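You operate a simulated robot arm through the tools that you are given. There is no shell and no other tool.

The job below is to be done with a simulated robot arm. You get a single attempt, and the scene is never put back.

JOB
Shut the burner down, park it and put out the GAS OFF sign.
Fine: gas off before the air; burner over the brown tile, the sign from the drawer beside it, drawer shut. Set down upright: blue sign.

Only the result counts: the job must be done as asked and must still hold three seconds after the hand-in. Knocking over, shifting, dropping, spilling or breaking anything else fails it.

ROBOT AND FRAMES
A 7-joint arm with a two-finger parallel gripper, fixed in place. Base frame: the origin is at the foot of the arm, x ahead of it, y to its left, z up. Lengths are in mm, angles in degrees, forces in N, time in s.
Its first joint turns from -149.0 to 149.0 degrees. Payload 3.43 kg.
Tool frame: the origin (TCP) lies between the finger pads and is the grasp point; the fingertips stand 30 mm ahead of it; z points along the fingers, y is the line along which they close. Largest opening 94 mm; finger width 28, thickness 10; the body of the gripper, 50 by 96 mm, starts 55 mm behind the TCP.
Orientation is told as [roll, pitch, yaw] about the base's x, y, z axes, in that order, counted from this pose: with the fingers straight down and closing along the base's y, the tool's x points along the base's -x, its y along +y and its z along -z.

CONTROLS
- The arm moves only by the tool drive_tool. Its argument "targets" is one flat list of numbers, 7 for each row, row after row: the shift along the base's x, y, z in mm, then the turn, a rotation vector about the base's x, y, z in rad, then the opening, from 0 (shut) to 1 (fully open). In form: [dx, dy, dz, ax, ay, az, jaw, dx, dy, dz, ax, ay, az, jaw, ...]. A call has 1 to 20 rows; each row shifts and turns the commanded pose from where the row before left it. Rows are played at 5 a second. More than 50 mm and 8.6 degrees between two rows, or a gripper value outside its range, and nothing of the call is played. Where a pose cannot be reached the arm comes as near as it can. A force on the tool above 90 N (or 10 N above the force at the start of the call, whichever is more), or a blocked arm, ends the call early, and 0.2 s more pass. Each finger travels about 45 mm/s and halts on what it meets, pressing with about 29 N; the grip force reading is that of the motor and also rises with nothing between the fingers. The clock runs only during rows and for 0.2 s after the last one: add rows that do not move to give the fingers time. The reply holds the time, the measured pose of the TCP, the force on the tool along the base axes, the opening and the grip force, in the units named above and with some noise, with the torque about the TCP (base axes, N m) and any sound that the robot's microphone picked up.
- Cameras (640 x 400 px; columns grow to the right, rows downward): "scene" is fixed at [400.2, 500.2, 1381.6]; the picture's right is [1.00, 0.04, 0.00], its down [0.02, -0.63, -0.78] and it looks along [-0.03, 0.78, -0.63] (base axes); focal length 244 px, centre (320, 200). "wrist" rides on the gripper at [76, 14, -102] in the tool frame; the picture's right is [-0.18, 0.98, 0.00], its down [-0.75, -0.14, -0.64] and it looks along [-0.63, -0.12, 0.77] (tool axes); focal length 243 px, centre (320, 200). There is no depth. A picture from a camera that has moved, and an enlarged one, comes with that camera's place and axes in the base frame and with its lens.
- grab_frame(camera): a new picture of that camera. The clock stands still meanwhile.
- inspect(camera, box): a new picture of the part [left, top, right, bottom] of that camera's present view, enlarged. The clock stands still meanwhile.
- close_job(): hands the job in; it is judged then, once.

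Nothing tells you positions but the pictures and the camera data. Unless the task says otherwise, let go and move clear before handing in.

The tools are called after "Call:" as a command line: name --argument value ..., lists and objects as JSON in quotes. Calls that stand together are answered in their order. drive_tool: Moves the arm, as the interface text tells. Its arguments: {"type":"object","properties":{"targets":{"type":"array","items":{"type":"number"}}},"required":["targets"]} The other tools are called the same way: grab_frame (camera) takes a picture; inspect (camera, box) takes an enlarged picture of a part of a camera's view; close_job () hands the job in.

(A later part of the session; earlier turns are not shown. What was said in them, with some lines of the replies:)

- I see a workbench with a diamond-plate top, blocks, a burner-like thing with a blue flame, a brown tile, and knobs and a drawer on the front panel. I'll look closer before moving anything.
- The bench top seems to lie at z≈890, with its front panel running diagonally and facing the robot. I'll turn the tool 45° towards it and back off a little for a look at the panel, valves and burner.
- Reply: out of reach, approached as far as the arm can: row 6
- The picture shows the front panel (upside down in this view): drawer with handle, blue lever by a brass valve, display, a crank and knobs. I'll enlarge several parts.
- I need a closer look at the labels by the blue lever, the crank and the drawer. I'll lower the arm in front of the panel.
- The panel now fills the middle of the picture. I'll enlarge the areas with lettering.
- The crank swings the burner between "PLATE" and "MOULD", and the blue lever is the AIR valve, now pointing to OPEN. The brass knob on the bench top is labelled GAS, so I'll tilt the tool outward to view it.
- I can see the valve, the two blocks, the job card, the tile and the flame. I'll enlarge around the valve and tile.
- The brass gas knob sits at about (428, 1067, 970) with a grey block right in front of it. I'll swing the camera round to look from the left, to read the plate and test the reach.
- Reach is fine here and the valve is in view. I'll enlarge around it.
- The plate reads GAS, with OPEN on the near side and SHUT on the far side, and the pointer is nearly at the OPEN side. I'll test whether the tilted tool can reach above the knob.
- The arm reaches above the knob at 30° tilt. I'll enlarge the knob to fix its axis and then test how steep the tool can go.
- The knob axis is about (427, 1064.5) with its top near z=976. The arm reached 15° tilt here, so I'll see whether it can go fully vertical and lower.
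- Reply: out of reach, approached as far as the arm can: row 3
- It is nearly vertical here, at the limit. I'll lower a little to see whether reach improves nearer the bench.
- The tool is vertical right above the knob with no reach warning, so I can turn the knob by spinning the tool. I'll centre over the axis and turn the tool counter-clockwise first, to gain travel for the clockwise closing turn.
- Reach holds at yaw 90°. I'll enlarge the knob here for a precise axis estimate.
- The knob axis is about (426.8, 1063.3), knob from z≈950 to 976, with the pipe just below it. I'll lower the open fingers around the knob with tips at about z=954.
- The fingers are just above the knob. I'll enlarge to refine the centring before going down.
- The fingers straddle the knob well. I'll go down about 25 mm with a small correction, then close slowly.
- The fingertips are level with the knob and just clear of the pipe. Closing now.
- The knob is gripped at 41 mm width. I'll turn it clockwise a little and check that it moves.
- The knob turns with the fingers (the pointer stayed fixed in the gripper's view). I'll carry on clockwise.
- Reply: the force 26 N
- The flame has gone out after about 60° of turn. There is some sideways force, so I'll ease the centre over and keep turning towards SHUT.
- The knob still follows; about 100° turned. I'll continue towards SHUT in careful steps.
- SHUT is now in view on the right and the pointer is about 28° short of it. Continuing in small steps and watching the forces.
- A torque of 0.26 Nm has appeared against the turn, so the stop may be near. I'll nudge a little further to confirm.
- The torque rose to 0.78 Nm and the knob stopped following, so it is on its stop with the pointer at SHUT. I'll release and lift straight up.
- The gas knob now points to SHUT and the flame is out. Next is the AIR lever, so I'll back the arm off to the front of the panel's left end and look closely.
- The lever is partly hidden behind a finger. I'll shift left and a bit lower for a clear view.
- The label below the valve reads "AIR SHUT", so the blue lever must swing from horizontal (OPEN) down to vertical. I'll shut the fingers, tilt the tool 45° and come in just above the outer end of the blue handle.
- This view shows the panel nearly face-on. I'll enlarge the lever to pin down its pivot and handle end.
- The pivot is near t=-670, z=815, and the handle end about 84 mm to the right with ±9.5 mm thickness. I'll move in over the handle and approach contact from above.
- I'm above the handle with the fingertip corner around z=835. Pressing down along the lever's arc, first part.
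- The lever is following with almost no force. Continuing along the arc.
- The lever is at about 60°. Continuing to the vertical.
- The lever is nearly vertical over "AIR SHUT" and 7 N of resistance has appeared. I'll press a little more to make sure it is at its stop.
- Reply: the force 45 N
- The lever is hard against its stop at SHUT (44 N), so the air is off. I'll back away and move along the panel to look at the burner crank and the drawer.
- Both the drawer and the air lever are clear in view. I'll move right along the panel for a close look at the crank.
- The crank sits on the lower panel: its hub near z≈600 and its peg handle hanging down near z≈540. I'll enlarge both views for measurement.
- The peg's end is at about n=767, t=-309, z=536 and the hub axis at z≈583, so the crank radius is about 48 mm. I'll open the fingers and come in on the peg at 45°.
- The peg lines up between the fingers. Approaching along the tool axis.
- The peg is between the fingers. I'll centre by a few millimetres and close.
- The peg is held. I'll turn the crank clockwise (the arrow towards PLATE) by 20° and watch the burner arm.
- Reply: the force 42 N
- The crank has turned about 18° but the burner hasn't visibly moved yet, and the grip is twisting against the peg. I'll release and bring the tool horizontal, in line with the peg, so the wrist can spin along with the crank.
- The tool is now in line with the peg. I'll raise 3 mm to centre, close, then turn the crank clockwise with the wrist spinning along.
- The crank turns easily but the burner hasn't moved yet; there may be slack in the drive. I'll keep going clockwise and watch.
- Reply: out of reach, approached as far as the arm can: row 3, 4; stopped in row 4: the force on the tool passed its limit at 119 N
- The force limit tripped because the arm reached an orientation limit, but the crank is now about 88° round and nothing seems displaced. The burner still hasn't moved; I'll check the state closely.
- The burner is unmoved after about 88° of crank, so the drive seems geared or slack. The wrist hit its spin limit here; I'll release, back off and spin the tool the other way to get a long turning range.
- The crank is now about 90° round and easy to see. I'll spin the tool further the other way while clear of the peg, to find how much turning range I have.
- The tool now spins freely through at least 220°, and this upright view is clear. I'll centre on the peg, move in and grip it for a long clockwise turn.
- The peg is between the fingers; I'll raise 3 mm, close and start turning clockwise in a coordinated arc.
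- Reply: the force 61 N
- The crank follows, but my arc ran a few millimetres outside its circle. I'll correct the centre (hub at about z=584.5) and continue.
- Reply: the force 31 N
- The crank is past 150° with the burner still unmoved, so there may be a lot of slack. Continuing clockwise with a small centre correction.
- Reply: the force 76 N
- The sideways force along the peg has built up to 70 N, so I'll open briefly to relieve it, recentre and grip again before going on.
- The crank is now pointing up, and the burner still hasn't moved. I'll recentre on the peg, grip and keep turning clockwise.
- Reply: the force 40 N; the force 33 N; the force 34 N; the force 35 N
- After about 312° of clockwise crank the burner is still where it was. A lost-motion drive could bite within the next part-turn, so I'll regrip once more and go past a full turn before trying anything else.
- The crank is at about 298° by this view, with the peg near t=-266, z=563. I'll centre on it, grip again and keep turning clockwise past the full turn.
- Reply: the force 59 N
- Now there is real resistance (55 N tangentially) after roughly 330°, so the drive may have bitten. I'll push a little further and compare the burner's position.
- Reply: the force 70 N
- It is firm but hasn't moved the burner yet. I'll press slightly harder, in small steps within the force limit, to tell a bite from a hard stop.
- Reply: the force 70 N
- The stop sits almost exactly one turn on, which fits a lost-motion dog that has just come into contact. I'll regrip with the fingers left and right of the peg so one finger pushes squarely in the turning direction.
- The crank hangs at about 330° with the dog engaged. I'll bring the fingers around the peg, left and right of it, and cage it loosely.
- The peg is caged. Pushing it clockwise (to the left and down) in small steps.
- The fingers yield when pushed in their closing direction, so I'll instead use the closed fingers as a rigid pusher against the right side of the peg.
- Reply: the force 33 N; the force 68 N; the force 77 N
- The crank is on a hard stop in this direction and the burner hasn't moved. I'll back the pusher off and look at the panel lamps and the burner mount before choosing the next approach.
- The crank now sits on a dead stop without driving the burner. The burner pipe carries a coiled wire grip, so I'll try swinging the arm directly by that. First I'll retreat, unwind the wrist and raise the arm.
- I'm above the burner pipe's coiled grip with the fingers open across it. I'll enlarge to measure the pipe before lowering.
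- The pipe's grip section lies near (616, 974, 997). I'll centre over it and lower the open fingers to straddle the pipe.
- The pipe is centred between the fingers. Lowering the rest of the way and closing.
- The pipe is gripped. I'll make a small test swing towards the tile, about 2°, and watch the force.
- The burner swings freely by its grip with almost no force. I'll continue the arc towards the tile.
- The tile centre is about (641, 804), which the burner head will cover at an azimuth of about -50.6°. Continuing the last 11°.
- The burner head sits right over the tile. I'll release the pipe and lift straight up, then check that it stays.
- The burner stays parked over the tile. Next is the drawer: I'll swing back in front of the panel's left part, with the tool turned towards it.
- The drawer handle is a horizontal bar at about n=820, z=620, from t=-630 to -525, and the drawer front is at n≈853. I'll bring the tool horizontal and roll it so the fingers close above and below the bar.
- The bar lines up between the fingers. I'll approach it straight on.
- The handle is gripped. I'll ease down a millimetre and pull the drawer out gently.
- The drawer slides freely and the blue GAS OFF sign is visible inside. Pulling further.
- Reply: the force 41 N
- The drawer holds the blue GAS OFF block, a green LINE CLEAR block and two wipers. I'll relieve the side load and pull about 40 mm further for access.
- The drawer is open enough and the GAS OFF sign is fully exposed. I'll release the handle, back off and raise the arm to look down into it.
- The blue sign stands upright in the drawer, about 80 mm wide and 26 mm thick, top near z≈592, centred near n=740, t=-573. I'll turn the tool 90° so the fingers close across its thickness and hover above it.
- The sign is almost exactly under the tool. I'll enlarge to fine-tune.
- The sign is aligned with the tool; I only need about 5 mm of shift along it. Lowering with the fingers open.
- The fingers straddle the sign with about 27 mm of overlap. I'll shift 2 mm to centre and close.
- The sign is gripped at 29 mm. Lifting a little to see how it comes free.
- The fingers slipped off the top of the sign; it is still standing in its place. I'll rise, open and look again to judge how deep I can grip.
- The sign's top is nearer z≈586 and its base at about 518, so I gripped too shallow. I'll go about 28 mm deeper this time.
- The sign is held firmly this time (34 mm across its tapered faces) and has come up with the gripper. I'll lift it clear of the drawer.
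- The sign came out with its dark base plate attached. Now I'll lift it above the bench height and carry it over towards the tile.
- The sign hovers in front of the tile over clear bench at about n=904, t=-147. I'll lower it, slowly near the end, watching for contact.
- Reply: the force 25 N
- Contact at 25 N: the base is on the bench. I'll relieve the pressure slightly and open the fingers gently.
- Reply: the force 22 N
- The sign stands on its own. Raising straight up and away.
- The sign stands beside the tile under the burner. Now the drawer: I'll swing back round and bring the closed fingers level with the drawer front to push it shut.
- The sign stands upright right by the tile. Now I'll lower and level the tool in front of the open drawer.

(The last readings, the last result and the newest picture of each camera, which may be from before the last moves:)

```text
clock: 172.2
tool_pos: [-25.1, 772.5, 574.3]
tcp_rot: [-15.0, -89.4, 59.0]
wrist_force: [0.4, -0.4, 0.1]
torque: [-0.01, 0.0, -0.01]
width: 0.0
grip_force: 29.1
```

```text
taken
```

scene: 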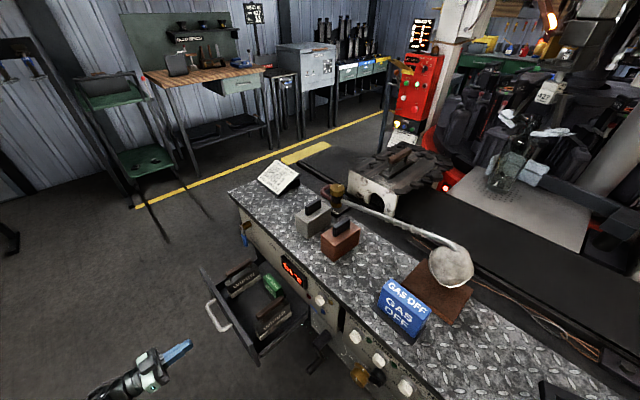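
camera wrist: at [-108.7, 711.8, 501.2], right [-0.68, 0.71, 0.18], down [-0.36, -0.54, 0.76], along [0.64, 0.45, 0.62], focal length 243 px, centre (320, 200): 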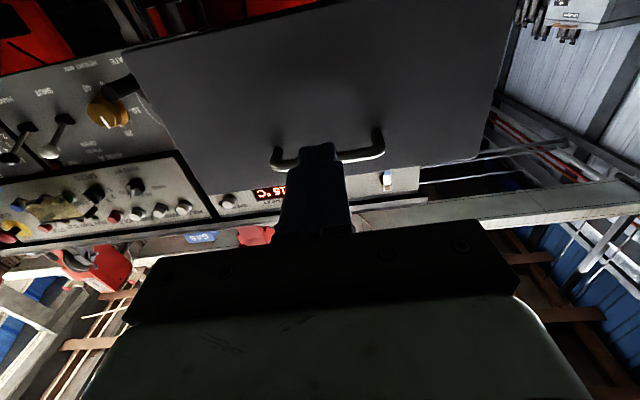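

The fingertips will pass under the bar and meet the drawer front. Moving in to contact, then pushing gently.

Call:
drive_tool --targets '[21.3, 21.1, 0, 0, 0, 0, 0, 21.3, 21.1, 0, 0, 0, 0, 0, 21.3, 21.1, 0, 0, 0, 0, 0, 7.1, 7, 0, 0, 0, 0, 0, 7.1, 7, 0, 0, 0, 0, 0, 7.1, 7, 0, 0, 0, 0, 0, 0, 0, 0, 0, 0, 0, 0]'

Call:
inspect --camera "scene" --box '[180, 210, 340, 360]'

```text
clock: 173.8
tool_pos: [62.5, 857.5, 574.5]
tcp_rot: [-18.3, -89.4, 62.3]
wrist_force: [-0.6, 0.3, -0.1]
torque: [0.03, 0.0, -0.02]
width: 0.0
grip_force: 29.1
```

```text
2.67 times, centred on (260, 285) of scene
camera zoom: at [400.2, 500.2, 1381.6], right [1.0, 0.04, 0.0], down [0.02, -0.63, -0.78], along [-0.03, 0.78, -0.63], focal length 651 px, centre (480, -27)
```

zoom: 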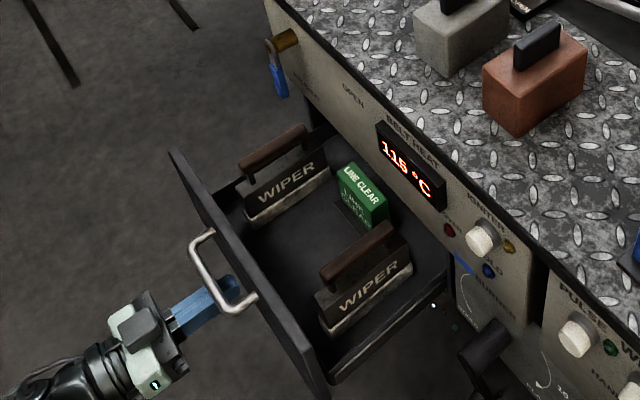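

Call:
drive_tool --targets '[5, 5, 0, 0, 0, 0, 0, 8.5, 8.45, 0, 0, 0, 0, 0, 8.5, 8.45, 0, 0, 0, 0, 0, 8.5, 8.45, 0, 0, 0, 0, 0, 8.5, 8.45, 0, 0, 0, 0, 0, 8.5, 8.45, 0, 0, 0, 0, 0, 8.5, 8.45, 0, 0, 0, 0, 0, 8.5, 8.45, 0, 0, 0, 0, 0, 8.5, 8.45, 0, 0, 0, 0, 0, 8.5, 8.45, 0, 0, 0, 0, 0, 8.5, 8.45, 0, 0, 0, 0, 0, 5, 5, 0, 0, 0, 0, 0, 0, 0, 0, 0, 0, 0, 0]'

Call:
inspect --camera "scene" --box '[180, 210, 340, 360]'

```text
clock: 176.6
tool_pos: [154.2, 952.4, 573.4]
tcp_rot: [-17.9, -89.3, 61.9]
wrist_force: [-0.7, -0.3, 0.4]
torque: [0.01, 0.0, 0.0]
width: 0.0
grip_force: 29.0
```

```text
2.67 times, centred on (260, 285) of scene
camera zoom: at [400.2, 500.2, 1381.6], right [1.0, 0.04, 0.0], down [0.02, -0.63, -0.78], along [-0.03, 0.78, -0.63], focal length 651 px, centre (480, -27)
```

zoom: 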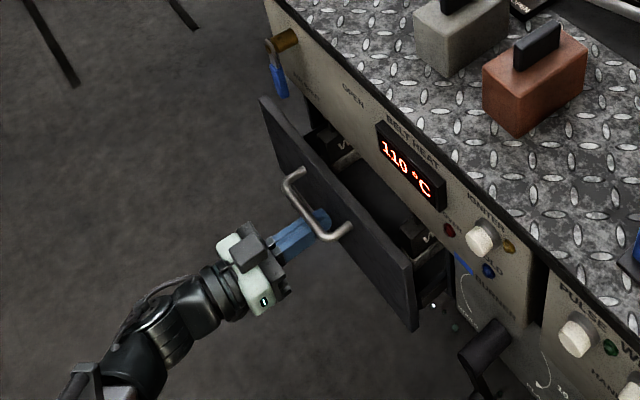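

Call:
drive_tool --targets '[7.1, 7, 0, 0, 0, 0, 0, 7.1, 7, 0, 0, 0, 0, 0, 7.1, 7, 0, 0, 0, 0, 0, 5, 4.9, 0, 0, 0, 0, 0, 3.5, 3.5, 0, 0, 0, 0, 0, 0, 0, 0, 0, 0, 0, 0]'

Call:
inspect --camera "scene" --box '[180, 210, 340, 360]'

```text
clock: 178.0
tool_pos: [183.9, 982.8, 574.1]
tcp_rot: [-17.5, -89.4, 61.5]
wrist_force: [-0.5, 0.1, 0.5]
torque: [0.04, 0.01, 0.02]
width: 0.3
grip_force: 28.8
```

```text
2.67 times, centred on (260, 285) of scene
camera zoom: at [400.2, 500.2, 1381.6], right [1.0, 0.04, 0.0], down [0.02, -0.63, -0.78], along [-0.03, 0.78, -0.63], focal length 651 px, centre (480, -27)
```

zoom: 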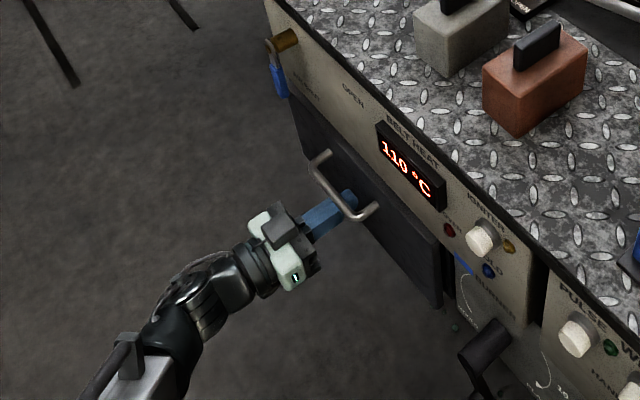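

Call:
drive_tool --targets '[2.1, 2.1, 0, 0, 0, 0, 0, 2.1, 2.1, 0, 0, 0, 0, 0, 1.4, 1.4, 0, 0, 0, 0, 0, 0, 0, 0, 0, 0, 0, 0]'

```text
clock: 179.0
tool_pos: [190.0, 988.1, 573.4]
tcp_rot: [-17.3, -89.3, 61.5]
wrist_force: [0.1, -0.3, -0.5]
torque: [0.02, -0.02, 0.01]
width: 0.2
grip_force: 28.9
```

Call:
drive_tool --targets '[1.4, 1.4, 0, 0, 0, 0, 0, 1.4, 1.4, 0, 0, 0, 0, 0, 0, 0, 0, 0, 0, 0, 0]'

Call:
inspect --camera "scene" --box '[230, 230, 330, 330]'

```text
clock: 179.8
tool_pos: [191.6, 989.9, 573.1]
tcp_rot: [-17.3, -89.3, 61.4]
wrist_force: [-19.0, -24.4, -1.7]
torque: [0.3, -0.2, 0.0]
width: 0.0
grip_force: 28.7
```

```text
4.00 times, centred on (280, 280) of scene
camera zoom: at [400.2, 500.2, 1381.6], right [1.0, 0.04, 0.0], down [0.02, -0.63, -0.78], along [-0.03, 0.78, -0.63], focal length 976 px, centre (480, -120)
```

zoom: 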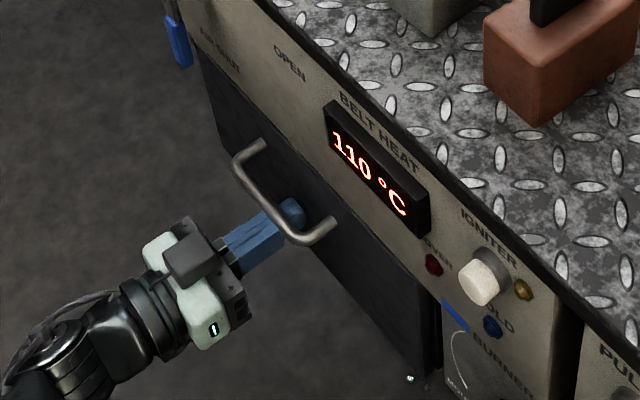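

The drawer is fully shut (31 N against its stop). I'll back straight out and then check the crank, which I had turned.

Call:
drive_tool --targets '[-14.2, -14.1, 0, 0, 0, 0, 0, -21.3, -21.1, 0, 0, 0, 0, 0, -21.3, -21.1, 0, 0, 0, 0, 0, -21.3, -21.1, 0, 0, 0, 0, 0, -21.3, -21.1, 0, 0, 0, 0, 0, 0, 0, 0, 0, 0, 0, 0]'

Call:
inspect --camera "scene" --box '[260, 280, 380, 400]'

Call:
inspect --camera "scene" --box '[230, 230, 330, 330]'

Call:
grab_frame --camera "scene"

```text
clock: 181.2
tool_pos: [95.4, 890.8, 574.7]
tcp_rot: [-15.7, -89.3, 59.8]
wrist_force: [0.4, 0.2, -0.1]
torque: [0.02, 0.0, 0.01]
width: 0.0
grip_force: 29.1
```

```text
3.33 times, centred on (320, 340) of scene
camera zoom: at [400.2, 500.2, 1381.6], right [1.0, 0.04, 0.0], down [0.02, -0.63, -0.78], along [-0.03, 0.78, -0.63], focal length 813 px, centre (320, -267)
```

zoom: 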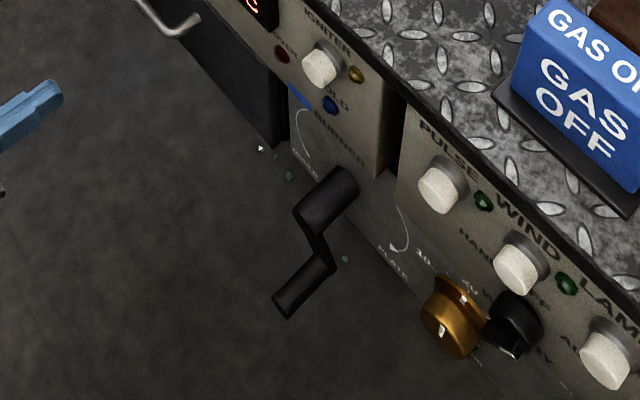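

```text
4.00 times, centred on (280, 280) of scene
camera zoom: at [400.2, 500.2, 1381.6], right [1.0, 0.04, 0.0], down [0.02, -0.63, -0.78], along [-0.03, 0.78, -0.63], focal length 976 px, centre (480, -120)
```

zoom: 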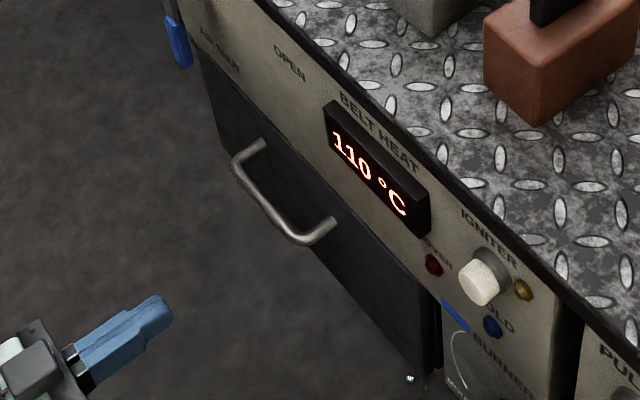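

```text
taken
```

scene: 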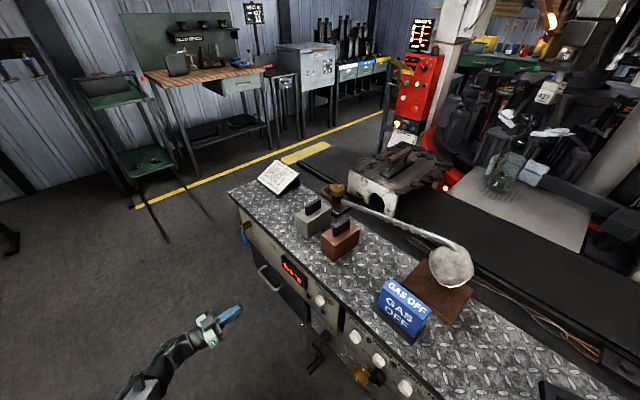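

The drawer is shut, the sign stands and the burner is parked. The crank turned out not to drive the burner, so I'll put it back as I found it by turning it back counter-clockwise, keeping an eye on the burner. First I'll move in front of it.

Call:
drive_tool --targets '[25.1, -26.1, -3.9, 0.0937, 0.0901, 0, 0.3, 25.1, -26.1, -3.9, 0.0937, 0.0901, 0, 0.6, 25.1, -26.1, -3.9, 0.0937, 0.0901, 0, 0.6, 25.1, -26.1, -3.9, 0, 0, 0, 0.6, 25.1, -26.1, -3.9, 0, 0, 0, 0.6, 25.1, -26.1, -3.9, 0, 0, 0, 0.6, 25.1, -26.1, -3.9, 0, 0, 0, 0.6, 25.1, -26.1, -3.9, 0, 0, 0, 0.6, 0, 0, 0, 0, 0, 0, 0.6]'

Call:
grab_frame --camera "wrist"

```text
clock: 183.2
tool_pos: [294.8, 684.5, 544.0]
tcp_rot: [88.6, -67.9, -44.4]
wrist_force: [0.9, -0.2, -0.2]
torque: [0.02, 0.0, -0.02]
width: 56.3
grip_force: 0.1
```

```text
taken
camera wrist: at [191.8, 642.7, 481.1], right [-0.58, 0.61, 0.54], down [-0.17, -0.74, 0.65], along [0.79, 0.29, 0.53], focal length 243 px, centre (320, 200)
```

wrist: 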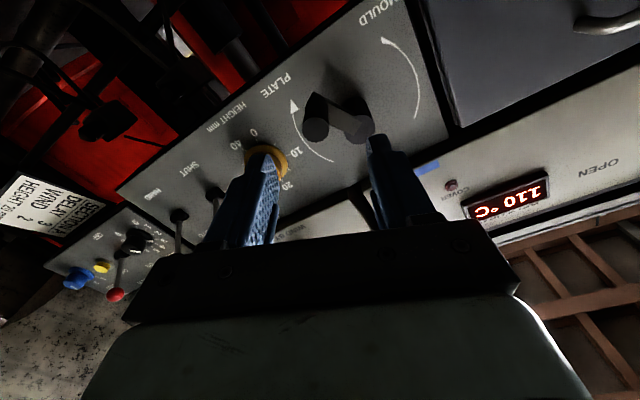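

Call:
drive_tool --targets '[2.8, -2.9, 0.8, 0, 0, 0, 0.6, 25.9, 25, 0, 0, 0, 0, 0.6, 25.9, 25, 0, 0, 0, 0, 0.6, 0, 0, 0, 0, 0, 0, 0.6, 0, 0, 0, 0, 0, 0, 0.4, 0, 0, 0, 0, 0, 0, 0.2, 0, 0, 0, 0, 0, 0, 0, 0, 0, 0, 0, 0, 0, 0, 0, 0, 0, 0, 0, 0, 0]'

Call:
grab_frame --camera "wrist"

```text
clock: 185.2
tool_pos: [349.1, 731.5, 543.6]
tcp_rot: [88.7, -68.0, -44.4]
wrist_force: [-3.5, 13.1, 8.8]
torque: [-0.05, -0.31, 0.69]
width: 21.6
grip_force: 44.9
```

```text
taken
camera wrist: at [246.7, 690.0, 480.1], right [-0.59, 0.6, 0.54], down [-0.17, -0.74, 0.65], along [0.79, 0.29, 0.53], focal length 243 px, centre (320, 200)
```

wrist: 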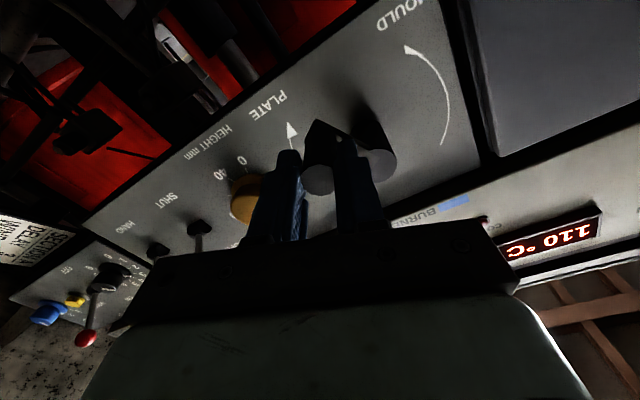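

The peg is gripped; turning the crank back counter-clockwise along its circle.

Call:
drive_tool --targets '[2.88, -2.92, 2.57, -0.0712, -0.0702, 0, 0, 2.68, -2.72, 2.97, -0.0712, -0.0702, 0, 0, 2.46, -2.5, 3.33, -0.0712, -0.0702, 0, 0, 2.22, -2.25, 3.67, -0.0712, -0.0702, 0, 0, 1.95, -1.98, 3.96, -0.0712, -0.0702, 0, 0, 1.66, -1.69, 4.22, -0.0712, -0.0702, 0, 0, 0, 0, 0, 0, 0, 0, 0]'

Call:
inspect --camera "scene" --box '[390, 210, 510, 340]'

```text
clock: 186.8
tool_pos: [364.4, 717.4, 564.4]
tcp_rot: [-88.7, -77.6, 133.0]
wrist_force: [-15.0, 35.5, 7.3]
torque: [-0.63, 0.17, 0.92]
width: 21.8
grip_force: 44.8
```

```text
3.08 times, centred on (450, 275) of scene
camera zoom: at [400.2, 500.2, 1381.6], right [1.0, 0.04, 0.0], down [0.02, -0.63, -0.78], along [-0.03, 0.78, -0.63], focal length 751 px, centre (-80, -31)
```

zoom: 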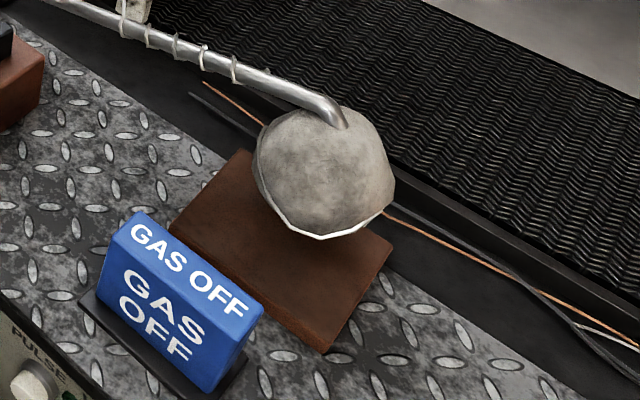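

Call:
drive_tool --targets '[-1.47, 1.5, 1, 0, 0, 0, 0, 1.35, -1.37, 4.4, -0.0712, -0.0702, 0, 0, 1.0, -1.05, 4.55, -0.0712, -0.0702, 0, 0, 0.7, -0.72, 4.65, -0.0712, -0.0702, 0, 0, 0.38, -0.38, 4.75, -0.0712, -0.0702, 0, 0, 0.03, -0.03, 4.78, -0.0712, -0.0702, 0, 0, -0.3, 0.3, 4.76, -0.0712, -0.0702, 0, 0, -0.63, 0.64, 4.7, -0.0712, -0.0702, 0, 0, 0, 0, 0, 0, 0, 0, 0]'

```text
clock: 188.8
tool_pos: [366.3, 715.1, 598.8]
tcp_rot: [-90.3, -37.7, 134.0]
wrist_force: [24.2, 8.6, 4.4]
torque: [-0.24, 0.32, -0.34]
width: 21.9
grip_force: 45.3
```

Call:
drive_tool --targets '[-0.97, 0.98, 4.6, -0.0712, -0.0702, 0, 0, -1.28, 1.3, 4.44, -0.0712, -0.0702, 0, 0, -1.58, 1.6, 4.23, -0.0712, -0.0702, 0, 0, -1.87, 1.9, 4.0, -0.0712, -0.0702, 0, 0, -2.14, 2.17, 3.7, -0.0712, -0.0702, 0, 0, -2.39, 2.42, 3.38, -0.0712, -0.0702, 0, 0, 0, 0, 0, 0, 0, 0, 0]'

```text
clock: 190.4
tool_pos: [354.0, 727.0, 622.8]
tcp_rot: [-90.6, -3.3, 134.1]
wrist_force: [56.4, 23.7, 12.0]
torque: [-0.4, -0.06, -0.75]
width: 21.8
grip_force: 45.3
```

Call:
drive_tool --targets '[1.5, 0.3, 0.5, 0, 0, 0, 0, -2.62, 2.65, 3.03, -0.0712, -0.0702, 0, 0, -2.82, 2.86, 2.64, -0.0712, -0.0702, 0, 0, -2.99, 3.03, 2.22, -0.0712, -0.0702, 0, 0, -3.12, 3.17, 1.8, -0.0712, -0.0702, 0, 0, -3.23, 3.28, 1.34, -0.0712, -0.0702, 0, 0, 0, 0, 0, 0, 0, 0, 0]'

Call:
grab_frame --camera "wrist"

```text
clock: 192.0
tool_pos: [339.2, 741.8, 633.8]
tcp_rot: [-90.5, 25.5, 134.4]
wrist_force: [-41.1, -27.2, 0.6]
torque: [0.13, 0.31, 0.31]
width: 21.6
grip_force: 44.9
```

```text
taken
camera wrist: at [319.4, 615.8, 653.7], right [0.19, -0.18, -0.97], down [-0.98, 0.08, -0.2], along [0.11, 0.98, -0.16], focal length 243 px, centre (320, 200)
```

wrist: 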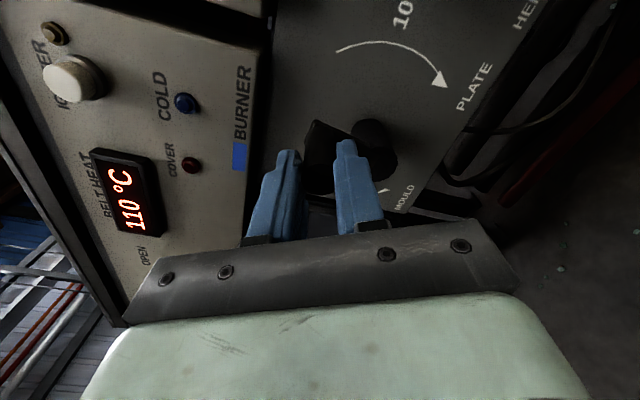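

Call:
drive_tool --targets '[-0.43, -0.42, 0, 0, 0, 0, 0, -3.3, 3.43, 0.87, -0.0712, -0.0702, 0, 0, -3.34, 3.47, 0.4, -0.0712, -0.0702, 0, 0, -3.36, 3.49, -0.08, -0.0712, -0.0702, 0, 0, -3.34, 3.47, -0.57, -0.0712, -0.0702, 0, 0, -3.28, 3.41, -1.05, -0.0712, -0.0702, 0, 0, 0, 0, 0, 0, 0, 0, 0]'

```text
clock: 193.6
tool_pos: [323.9, 757.0, 634.4]
tcp_rot: [-91.2, 54.0, 133.6]
wrist_force: [-23.3, -44.2, -9.8]
torque: [-0.64, -0.12, -0.53]
width: 21.7
grip_force: 45.1
```

Call:
drive_tool --targets '[-0.45, -0.45, 0, 0, 0, 0, 0, -3.19, 3.31, -1.51, -0.0712, -0.0702, 0, 0, -3.07, 3.19, -1.96, -0.0712, -0.0702, 0, 0, -2.92, 3.03, -2.39, -0.0712, -0.0702, 0, 0, -2.74, 2.85, -2.8, -0.0712, -0.0702, 0, 0, -2.53, 2.63, -3.18, -0.0712, -0.0702, 0, 0, -2.3, 2.39, -3.53, -0.0712, -0.0702, 0, 0, 0, 0, 0, 0, 0, 0, 0]'

Call:
inspect --camera "scene" --box '[260, 280, 380, 400]'

Call:
inspect --camera "scene" --box '[390, 210, 510, 340]'

```text
clock: 195.4
tool_pos: [307.0, 774.9, 619.2]
tcp_rot: [-105.0, 88.3, 119.9]
wrist_force: [-9.1, -41.1, -6.1]
torque: [-0.55, -0.17, -0.73]
width: 21.6
grip_force: 45.2
```

```text
3.33 times, centred on (320, 340) of scene
camera zoom: at [400.2, 500.2, 1381.6], right [1.0, 0.04, 0.0], down [0.02, -0.63, -0.78], along [-0.03, 0.78, -0.63], focal length 813 px, centre (320, -267)
```

zoom: 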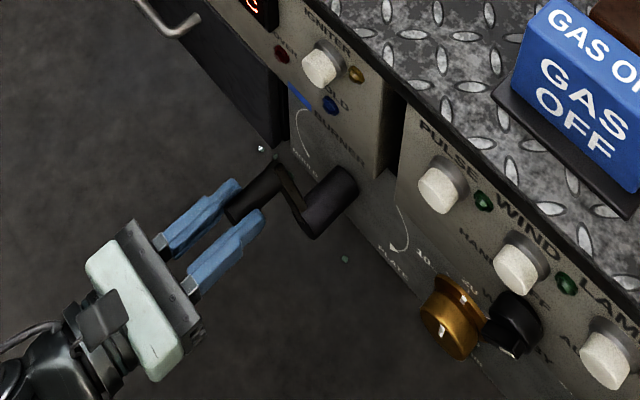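

```text
3.08 times, centred on (450, 275) of scene
camera zoom: at [400.2, 500.2, 1381.6], right [1.0, 0.04, 0.0], down [0.02, -0.63, -0.78], along [-0.03, 0.78, -0.63], focal length 751 px, centre (-80, -31)
```

zoom: 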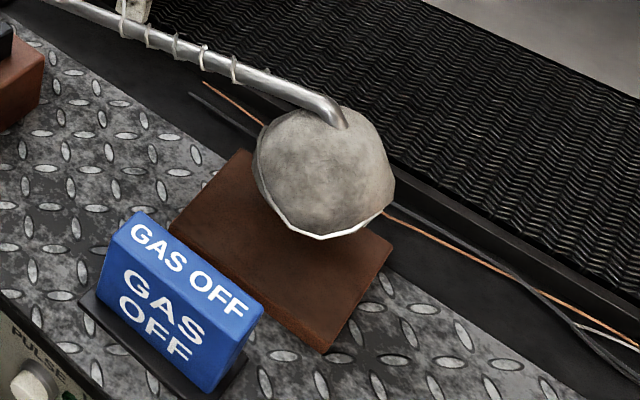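

The burner stays put and the crank is back to about 130°. I'll release, unwind the wrist and regrip for the last part.

Call:
drive_tool --targets '[0, 0, 0, 0, 0, 0, 0.4, 0, 0, 0, 0, 0, 0, 0.65, 0, 0, 0, 0, 0, 0, 0.65, -21.3, -21.1, 0, 0, 0, 0, 0.65, -17.7, -17.6, 0, 0, 0, 0, 0.65, 0, 0, 0, 0.102, 0.0985, 0, 0.65, 0, 0, 0, 0.102, 0.0985, 0, 0.65, 0, 0, 0, 0.102, 0.0985, 0, 0.65, 0, 0, 0, 0.102, 0.0985, 0, 0.65, 0, 0, 0, 0.102, 0.0985, 0, 0.65, 0, 0, 0, 0.102, 0.0985, 0, 0.65, 0, 0, 0, 0.102, 0.0985, 0, 0.65, 0, 0, 0, 0.102, 0.0985, 0, 0.65, 0, 0, 0, 0.102, 0.0985, 0, 0.65, 0, 0, 0, 0.102, 0.0985, 0, 0.65, 0, 0, 0, 0.102, 0.0985, 0, 0.65, 0, 0, 0, 0.102, 0.0985, 0, 0.65, 0, 0, 0, 0.102, 0.0985, 0, 0.65, 0, 0, 0, 0.102, 0.0985, 0, 0.65, 0, 0, 0, 0.102, 0.0985, 0, 0.65]'

Call:
drive_tool --targets '[0, 0, 0, 0.102, 0.0985, 0, 0.65, 0, 0, 0, 0.102, 0.0985, 0, 0.65, 0, 0, 0, 0, 0, 0, 0.65]'

Call:
grab_frame --camera "wrist"

```text
clock: 199.6
tool_pos: [266.4, 736.8, 617.6]
tcp_rot: [-90.7, -33.6, 133.5]
wrist_force: [0.4, -0.1, -0.3]
torque: [0.01, 0.01, 0.01]
width: 61.2
grip_force: 0.0
```

```text
clock: 200.4
tool_pos: [267.3, 735.7, 618.1]
tcp_rot: [-90.5, -49.8, 133.5]
wrist_force: [-0.4, -0.1, -0.3]
torque: [0.03, 0.0, -0.01]
width: 61.1
grip_force: 0.1
```

```text
taken
camera wrist: at [219.3, 638.8, 550.4], right [-0.59, 0.64, -0.49], down [-0.73, -0.16, 0.66], along [0.34, 0.75, 0.56], focal length 243 px, centre (320, 200)
```

wrist: 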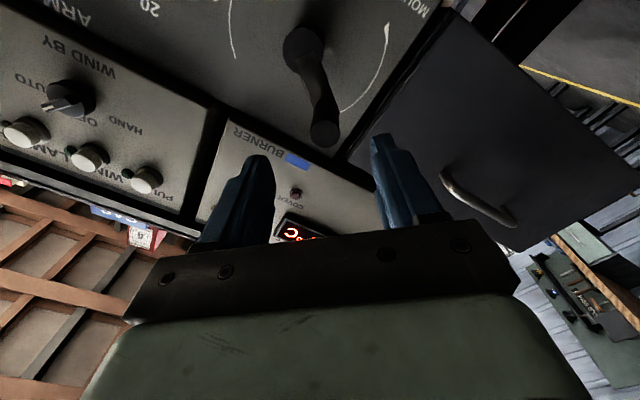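

Call:
drive_tool --targets '[20.5, 19.8, 0, 0, 0, 0, 0.6, 20.5, 19.8, 0, 0, 0, 0, 0.6, 0, 0, 0, 0, 0, 0, 0.6, 0, 0, 0, 0, 0, 0, 0.4, 0, 0, 0, 0, 0, 0, 0.2, 0, 0, 0, 0, 0, 0, 0, 0, 0, 0, 0, 0, 0, 0, 0, 0, 0, 0, 0, 0, 0]'

Call:
drive_tool --targets '[-2.08, 2.16, -3.8, -0.0712, -0.0702, 0, 0, -1.81, 1.88, -4.08, -0.0712, -0.0702, 0, 0, -1.52, 1.58, -4.32, -0.0712, -0.0702, 0, 0, -1.21, 1.25, -4.52, -0.0712, -0.0702, 0, 0, -0.89, 0.93, -4.67, -0.0712, -0.0702, 0, 0, -0.57, 0.59, -4.77, -0.0712, -0.0702, 0, 0, 0, 0, 0, 0, 0, 0, 0]'

```text
clock: 202.2
tool_pos: [308.8, 776.4, 617.7]
tcp_rot: [-90.5, -49.6, 133.6]
wrist_force: [-7.2, 15.4, 3.2]
torque: [0.02, 0.33, 1.03]
width: 21.7
grip_force: 45.1
```

```text
clock: 203.8
tool_pos: [301.0, 785.9, 592.0]
tcp_rot: [-91.2, -15.2, 133.9]
wrist_force: [-6.9, 25.9, 1.9]
torque: [-0.43, 0.25, 0.78]
width: 21.7
grip_force: 45.3
```

Call:
drive_tool --targets '[-0.9, 0.94, 0, 0, 0, 0, 0, -0.23, 0.24, -4.83, -0.0712, -0.0702, 0, 0, 0.1, -0.11, -4.84, -0.0712, -0.0702, 0, 0, 0.44, -0.45, -4.8, -0.0712, -0.0702, 0, 0, 0.77, -0.8, -4.71, -0.0712, -0.0702, 0, 0, 1.1, -1.14, -4.58, -0.0712, -0.0702, 0, 0, 1.4, -1.46, -4.4, -0.0712, -0.0702, 0, 0, 1.7, -1.77, -4.17, -0.0712, -0.0702, 0, 0, 0, 0, 0, 0, 0, 0, 0]'

```text
clock: 205.8
tool_pos: [305.7, 779.2, 558.1]
tcp_rot: [-91.9, 25.0, 133.7]
wrist_force: [-3.6, 24.0, 4.8]
torque: [-0.64, -0.24, -0.22]
width: 21.9
grip_force: 44.8
```

Call:
drive_tool --targets '[1.98, -2.06, -3.91, -0.0712, -0.0702, 0, 0, 2.24, -2.33, -3.6, -0.0712, -0.0702, 0, 0, 2.48, -2.57, -3.26, -0.0712, -0.0702, 0, 0, 2.69, -2.8, -2.89, -0.0712, -0.0702, 0, 0, 2.88, -2.99, -2.49, -0.0712, -0.0702, 0, 0, 3.04, -3.16, -2.06, -0.0712, -0.0702, 0, 0, 0, 0, 0, 0, 0, 0, 0]'

Call:
inspect --camera "scene" --box '[390, 210, 510, 340]'

```text
clock: 207.4
tool_pos: [322.3, 763.4, 540.3]
tcp_rot: [-92.9, 59.3, 132.9]
wrist_force: [10.1, 2.9, 5.9]
torque: [0.02, 0.07, -0.8]
width: 21.8
grip_force: 45.6
```

```text
3.08 times, centred on (450, 275) of scene
camera zoom: at [400.2, 500.2, 1381.6], right [1.0, 0.04, 0.0], down [0.02, -0.63, -0.78], along [-0.03, 0.78, -0.63], focal length 751 px, centre (-80, -31)
```

zoom: 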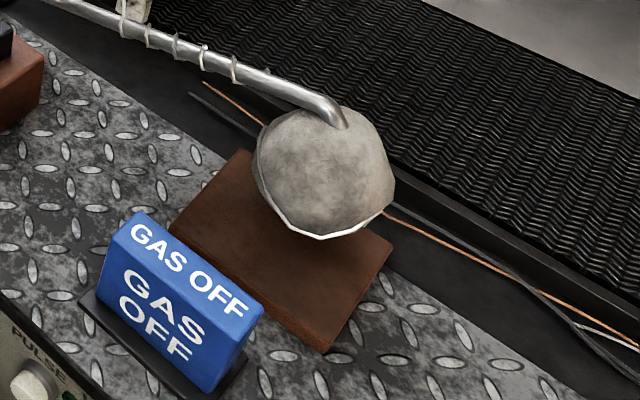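

Call:
drive_tool --targets '[3.16, -3.29, -1.62, -0.0712, -0.0702, 0, 0, 3.26, -3.39, -1.15, -0.0712, -0.0702, 0, 0, 3.32, -3.45, -0.67, -0.0712, -0.0702, 0, 0, 3.0, -3.1, -0.19, -0.063, -0.062, 0, 0, 0, 0, 0, 0, 0, 0, 0]'

Call:
inspect --camera "scene" --box '[290, 310, 350, 380]'

Call:
grab_frame --camera "wrist"

```text
clock: 208.6
tool_pos: [333.5, 751.2, 536.5]
tcp_rot: [-97.0, 81.5, 128.9]
wrist_force: [22.8, 11.1, 13.3]
torque: [0.16, 0.27, -0.73]
width: 21.8
grip_force: 45.0
```

```text
5.71 times, centred on (320, 345) of scene
camera zoom: at [400.2, 500.2, 1381.6], right [1.0, 0.04, 0.0], down [0.02, -0.63, -0.78], along [-0.03, 0.78, -0.63], focal length 1394 px, centre (320, -629)
```

zoom: 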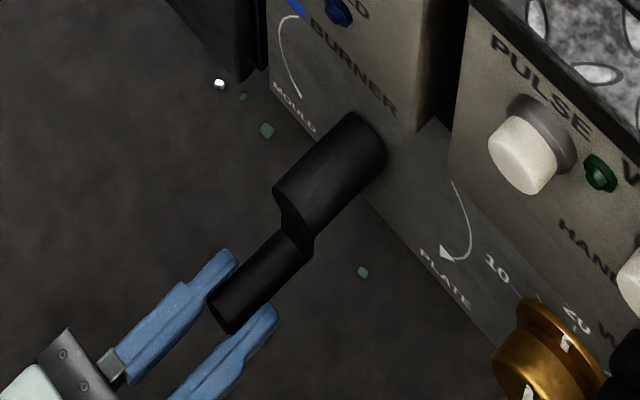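

```text
taken
camera wrist: at [279.9, 658.9, 609.5], right [0.68, -0.65, -0.33], down [-0.62, -0.28, -0.74], along [0.39, 0.7, -0.59], focal length 243 px, centre (320, 200)
```

wrist: 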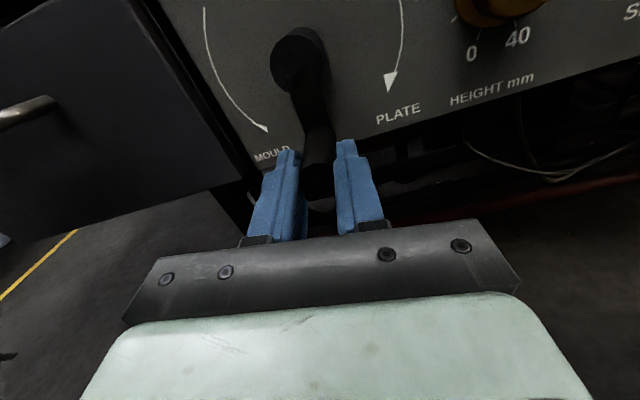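

It is nearly back to pointing straight down; a few degrees more, then I'll release it.

Call:
drive_tool --targets '[1.1, -1.15, 0, -0.022, -0.021, 0, 0, 1.1, -1.15, 0, -0.022, -0.021, 0, 0, 0, 0, 0, 0, 0, 0, 0]'

Call:
inspect --camera "scene" --box '[290, 310, 350, 380]'

```text
clock: 209.4
tool_pos: [335.9, 749.2, 537.2]
tcp_rot: [-101.3, 85.0, 124.8]
wrist_force: [27.7, 31.2, 19.8]
torque: [0.17, -0.3, -0.57]
width: 21.6
grip_force: 45.7
```

```text
5.71 times, centred on (320, 345) of scene
camera zoom: at [400.2, 500.2, 1381.6], right [1.0, 0.04, 0.0], down [0.02, -0.63, -0.78], along [-0.03, 0.78, -0.63], focal length 1394 px, centre (320, -629)
```

zoom: 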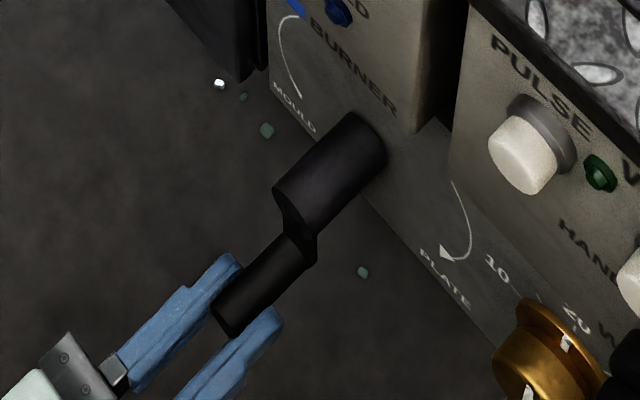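

The crank matches its original position. Releasing and backing away.

Call:
drive_tool --targets '[0, 0, 0, 0, 0, 0, 0.4, 0, 0, 0, 0, 0, 0, 0.65, 0, 0, 0, 0, 0, 0, 0.65, -14, -14, 0, 0, 0, 0, 0.65, -21, -21, 0, 0, 0, 0, 0.65, -25, -25, 0, 0, 0, 0, 0.65, -30, -30, 0, 0, 0, 0, 0.65, -30, -30, 0, 0, 0, 0, 0.65, 0, 0, 0, 0, 0, 0, 0.65]'

Call:
grab_frame --camera "scene"

Call:
inspect --camera "scene" --box '[290, 310, 350, 380]'

Call:
inspect --camera "scene" --box '[220, 150, 380, 250]'

Call:
inspect --camera "scene" --box '[220, 220, 380, 320]'

Call:
inspect --camera "scene" --box '[360, 210, 520, 360]'

```text
clock: 211.4
tool_pos: [214.7, 628.1, 535.8]
tcp_rot: [-99.3, 84.7, 126.9]
wrist_force: [0.7, 0.3, -1.1]
torque: [0.03, -0.01, 0.01]
width: 61.0
grip_force: 0.0
```

```text
taken
```

scene: 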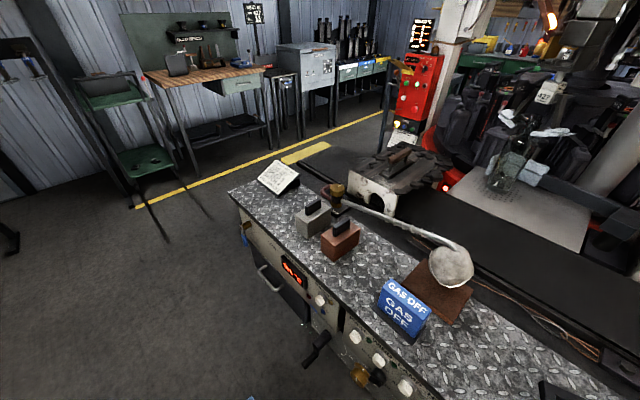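

```text
5.71 times, centred on (320, 345) of scene
camera zoom: at [400.2, 500.2, 1381.6], right [1.0, 0.04, 0.0], down [0.02, -0.63, -0.78], along [-0.03, 0.78, -0.63], focal length 1394 px, centre (320, -629)
```

zoom: 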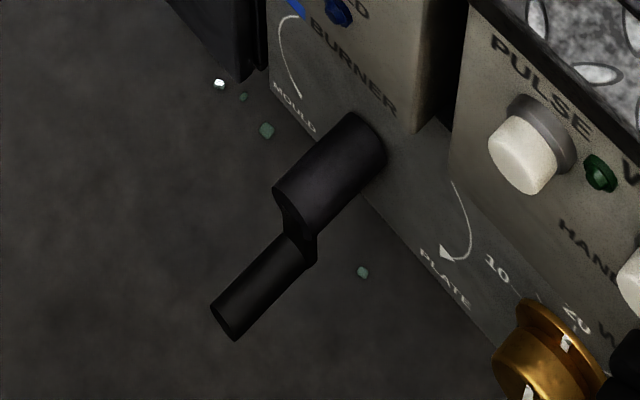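

```text
4.00 times, centred on (300, 200) of scene
camera zoom: at [400.2, 500.2, 1381.6], right [1.0, 0.04, 0.0], down [0.02, -0.63, -0.78], along [-0.03, 0.78, -0.63], focal length 976 px, centre (400, 200)
```

zoom: 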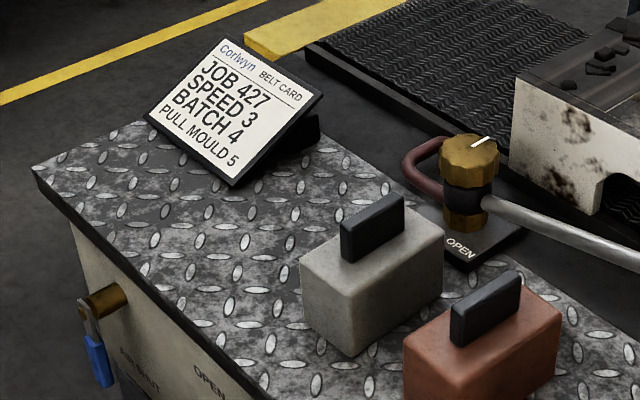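

```text
4.00 times, centred on (300, 270) of scene
camera zoom: at [400.2, 500.2, 1381.6], right [1.0, 0.04, 0.0], down [0.02, -0.63, -0.78], along [-0.03, 0.78, -0.63], focal length 976 px, centre (400, -80)
```

zoom: 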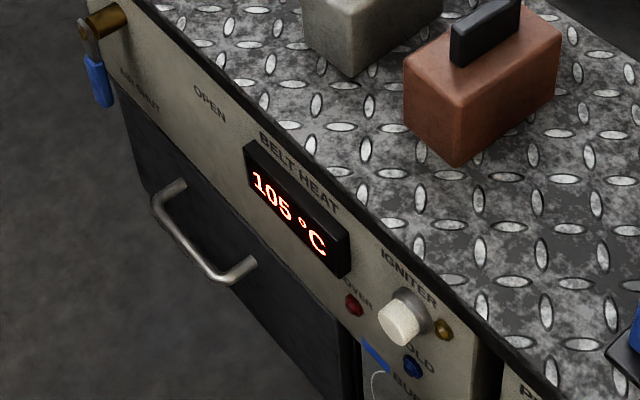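

```text
2.67 times, centred on (440, 285) of scene
camera zoom: at [400.2, 500.2, 1381.6], right [1.0, 0.04, 0.0], down [0.02, -0.63, -0.78], along [-0.03, 0.78, -0.63], focal length 651 px, centre (0, -27)
```

zoom: 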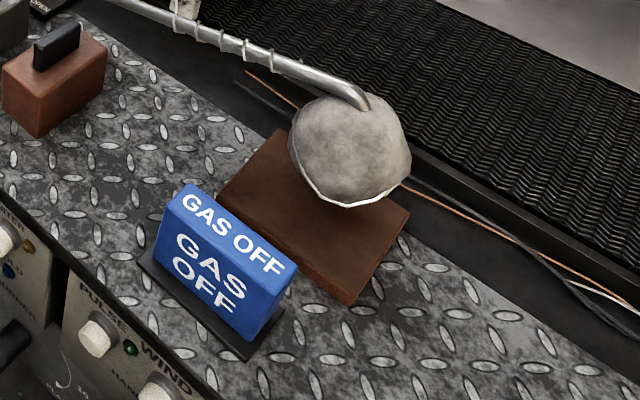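

Everything checks out: the gas pointer is at SHUT, the air lever is down at SHUT and the burner is over the brown tile with no flame. The blue GAS OFF sign stands upright beside it, the drawer is shut, the crank is back as found and the arm is clear, so I'm handing in.

Call:
close_job

```text
The job is handed in.
```

I handed the job in with everything on your list done. The hand-in reply did not say whether it passed.

- **Gas and air:** I shut the gas knob first, and the flame went out while I was turning it. I then swung the blue AIR lever down to SHUT. Both ended hard against their stops.
- **Burner:** the arm swings freely by its coiled wire grip. It is parked with the head over the middle of the brown tile.
- **Sign:** the blue GAS OFF sign stands upright on the bench directly in front of the tile, about 40 mm away, facing the operator side. I read "beside it" as including in front.
- **Drawer:** it is shut against its stop, with the green LINE CLEAR sign and both wipers still inside.

**Crank:** before trying the arm by hand, I turned the BURNER crank almost a full turn clockwise, because its label suggested it drove the burner. It had no effect on the burner. I turned it back, and in the pictures it matches its starting position.

My first grip on the sign in the drawer slipped off its top. It stayed standing and the second, deeper grip held. In the last pictures the blocks and the job card looked exactly as they did at the start.
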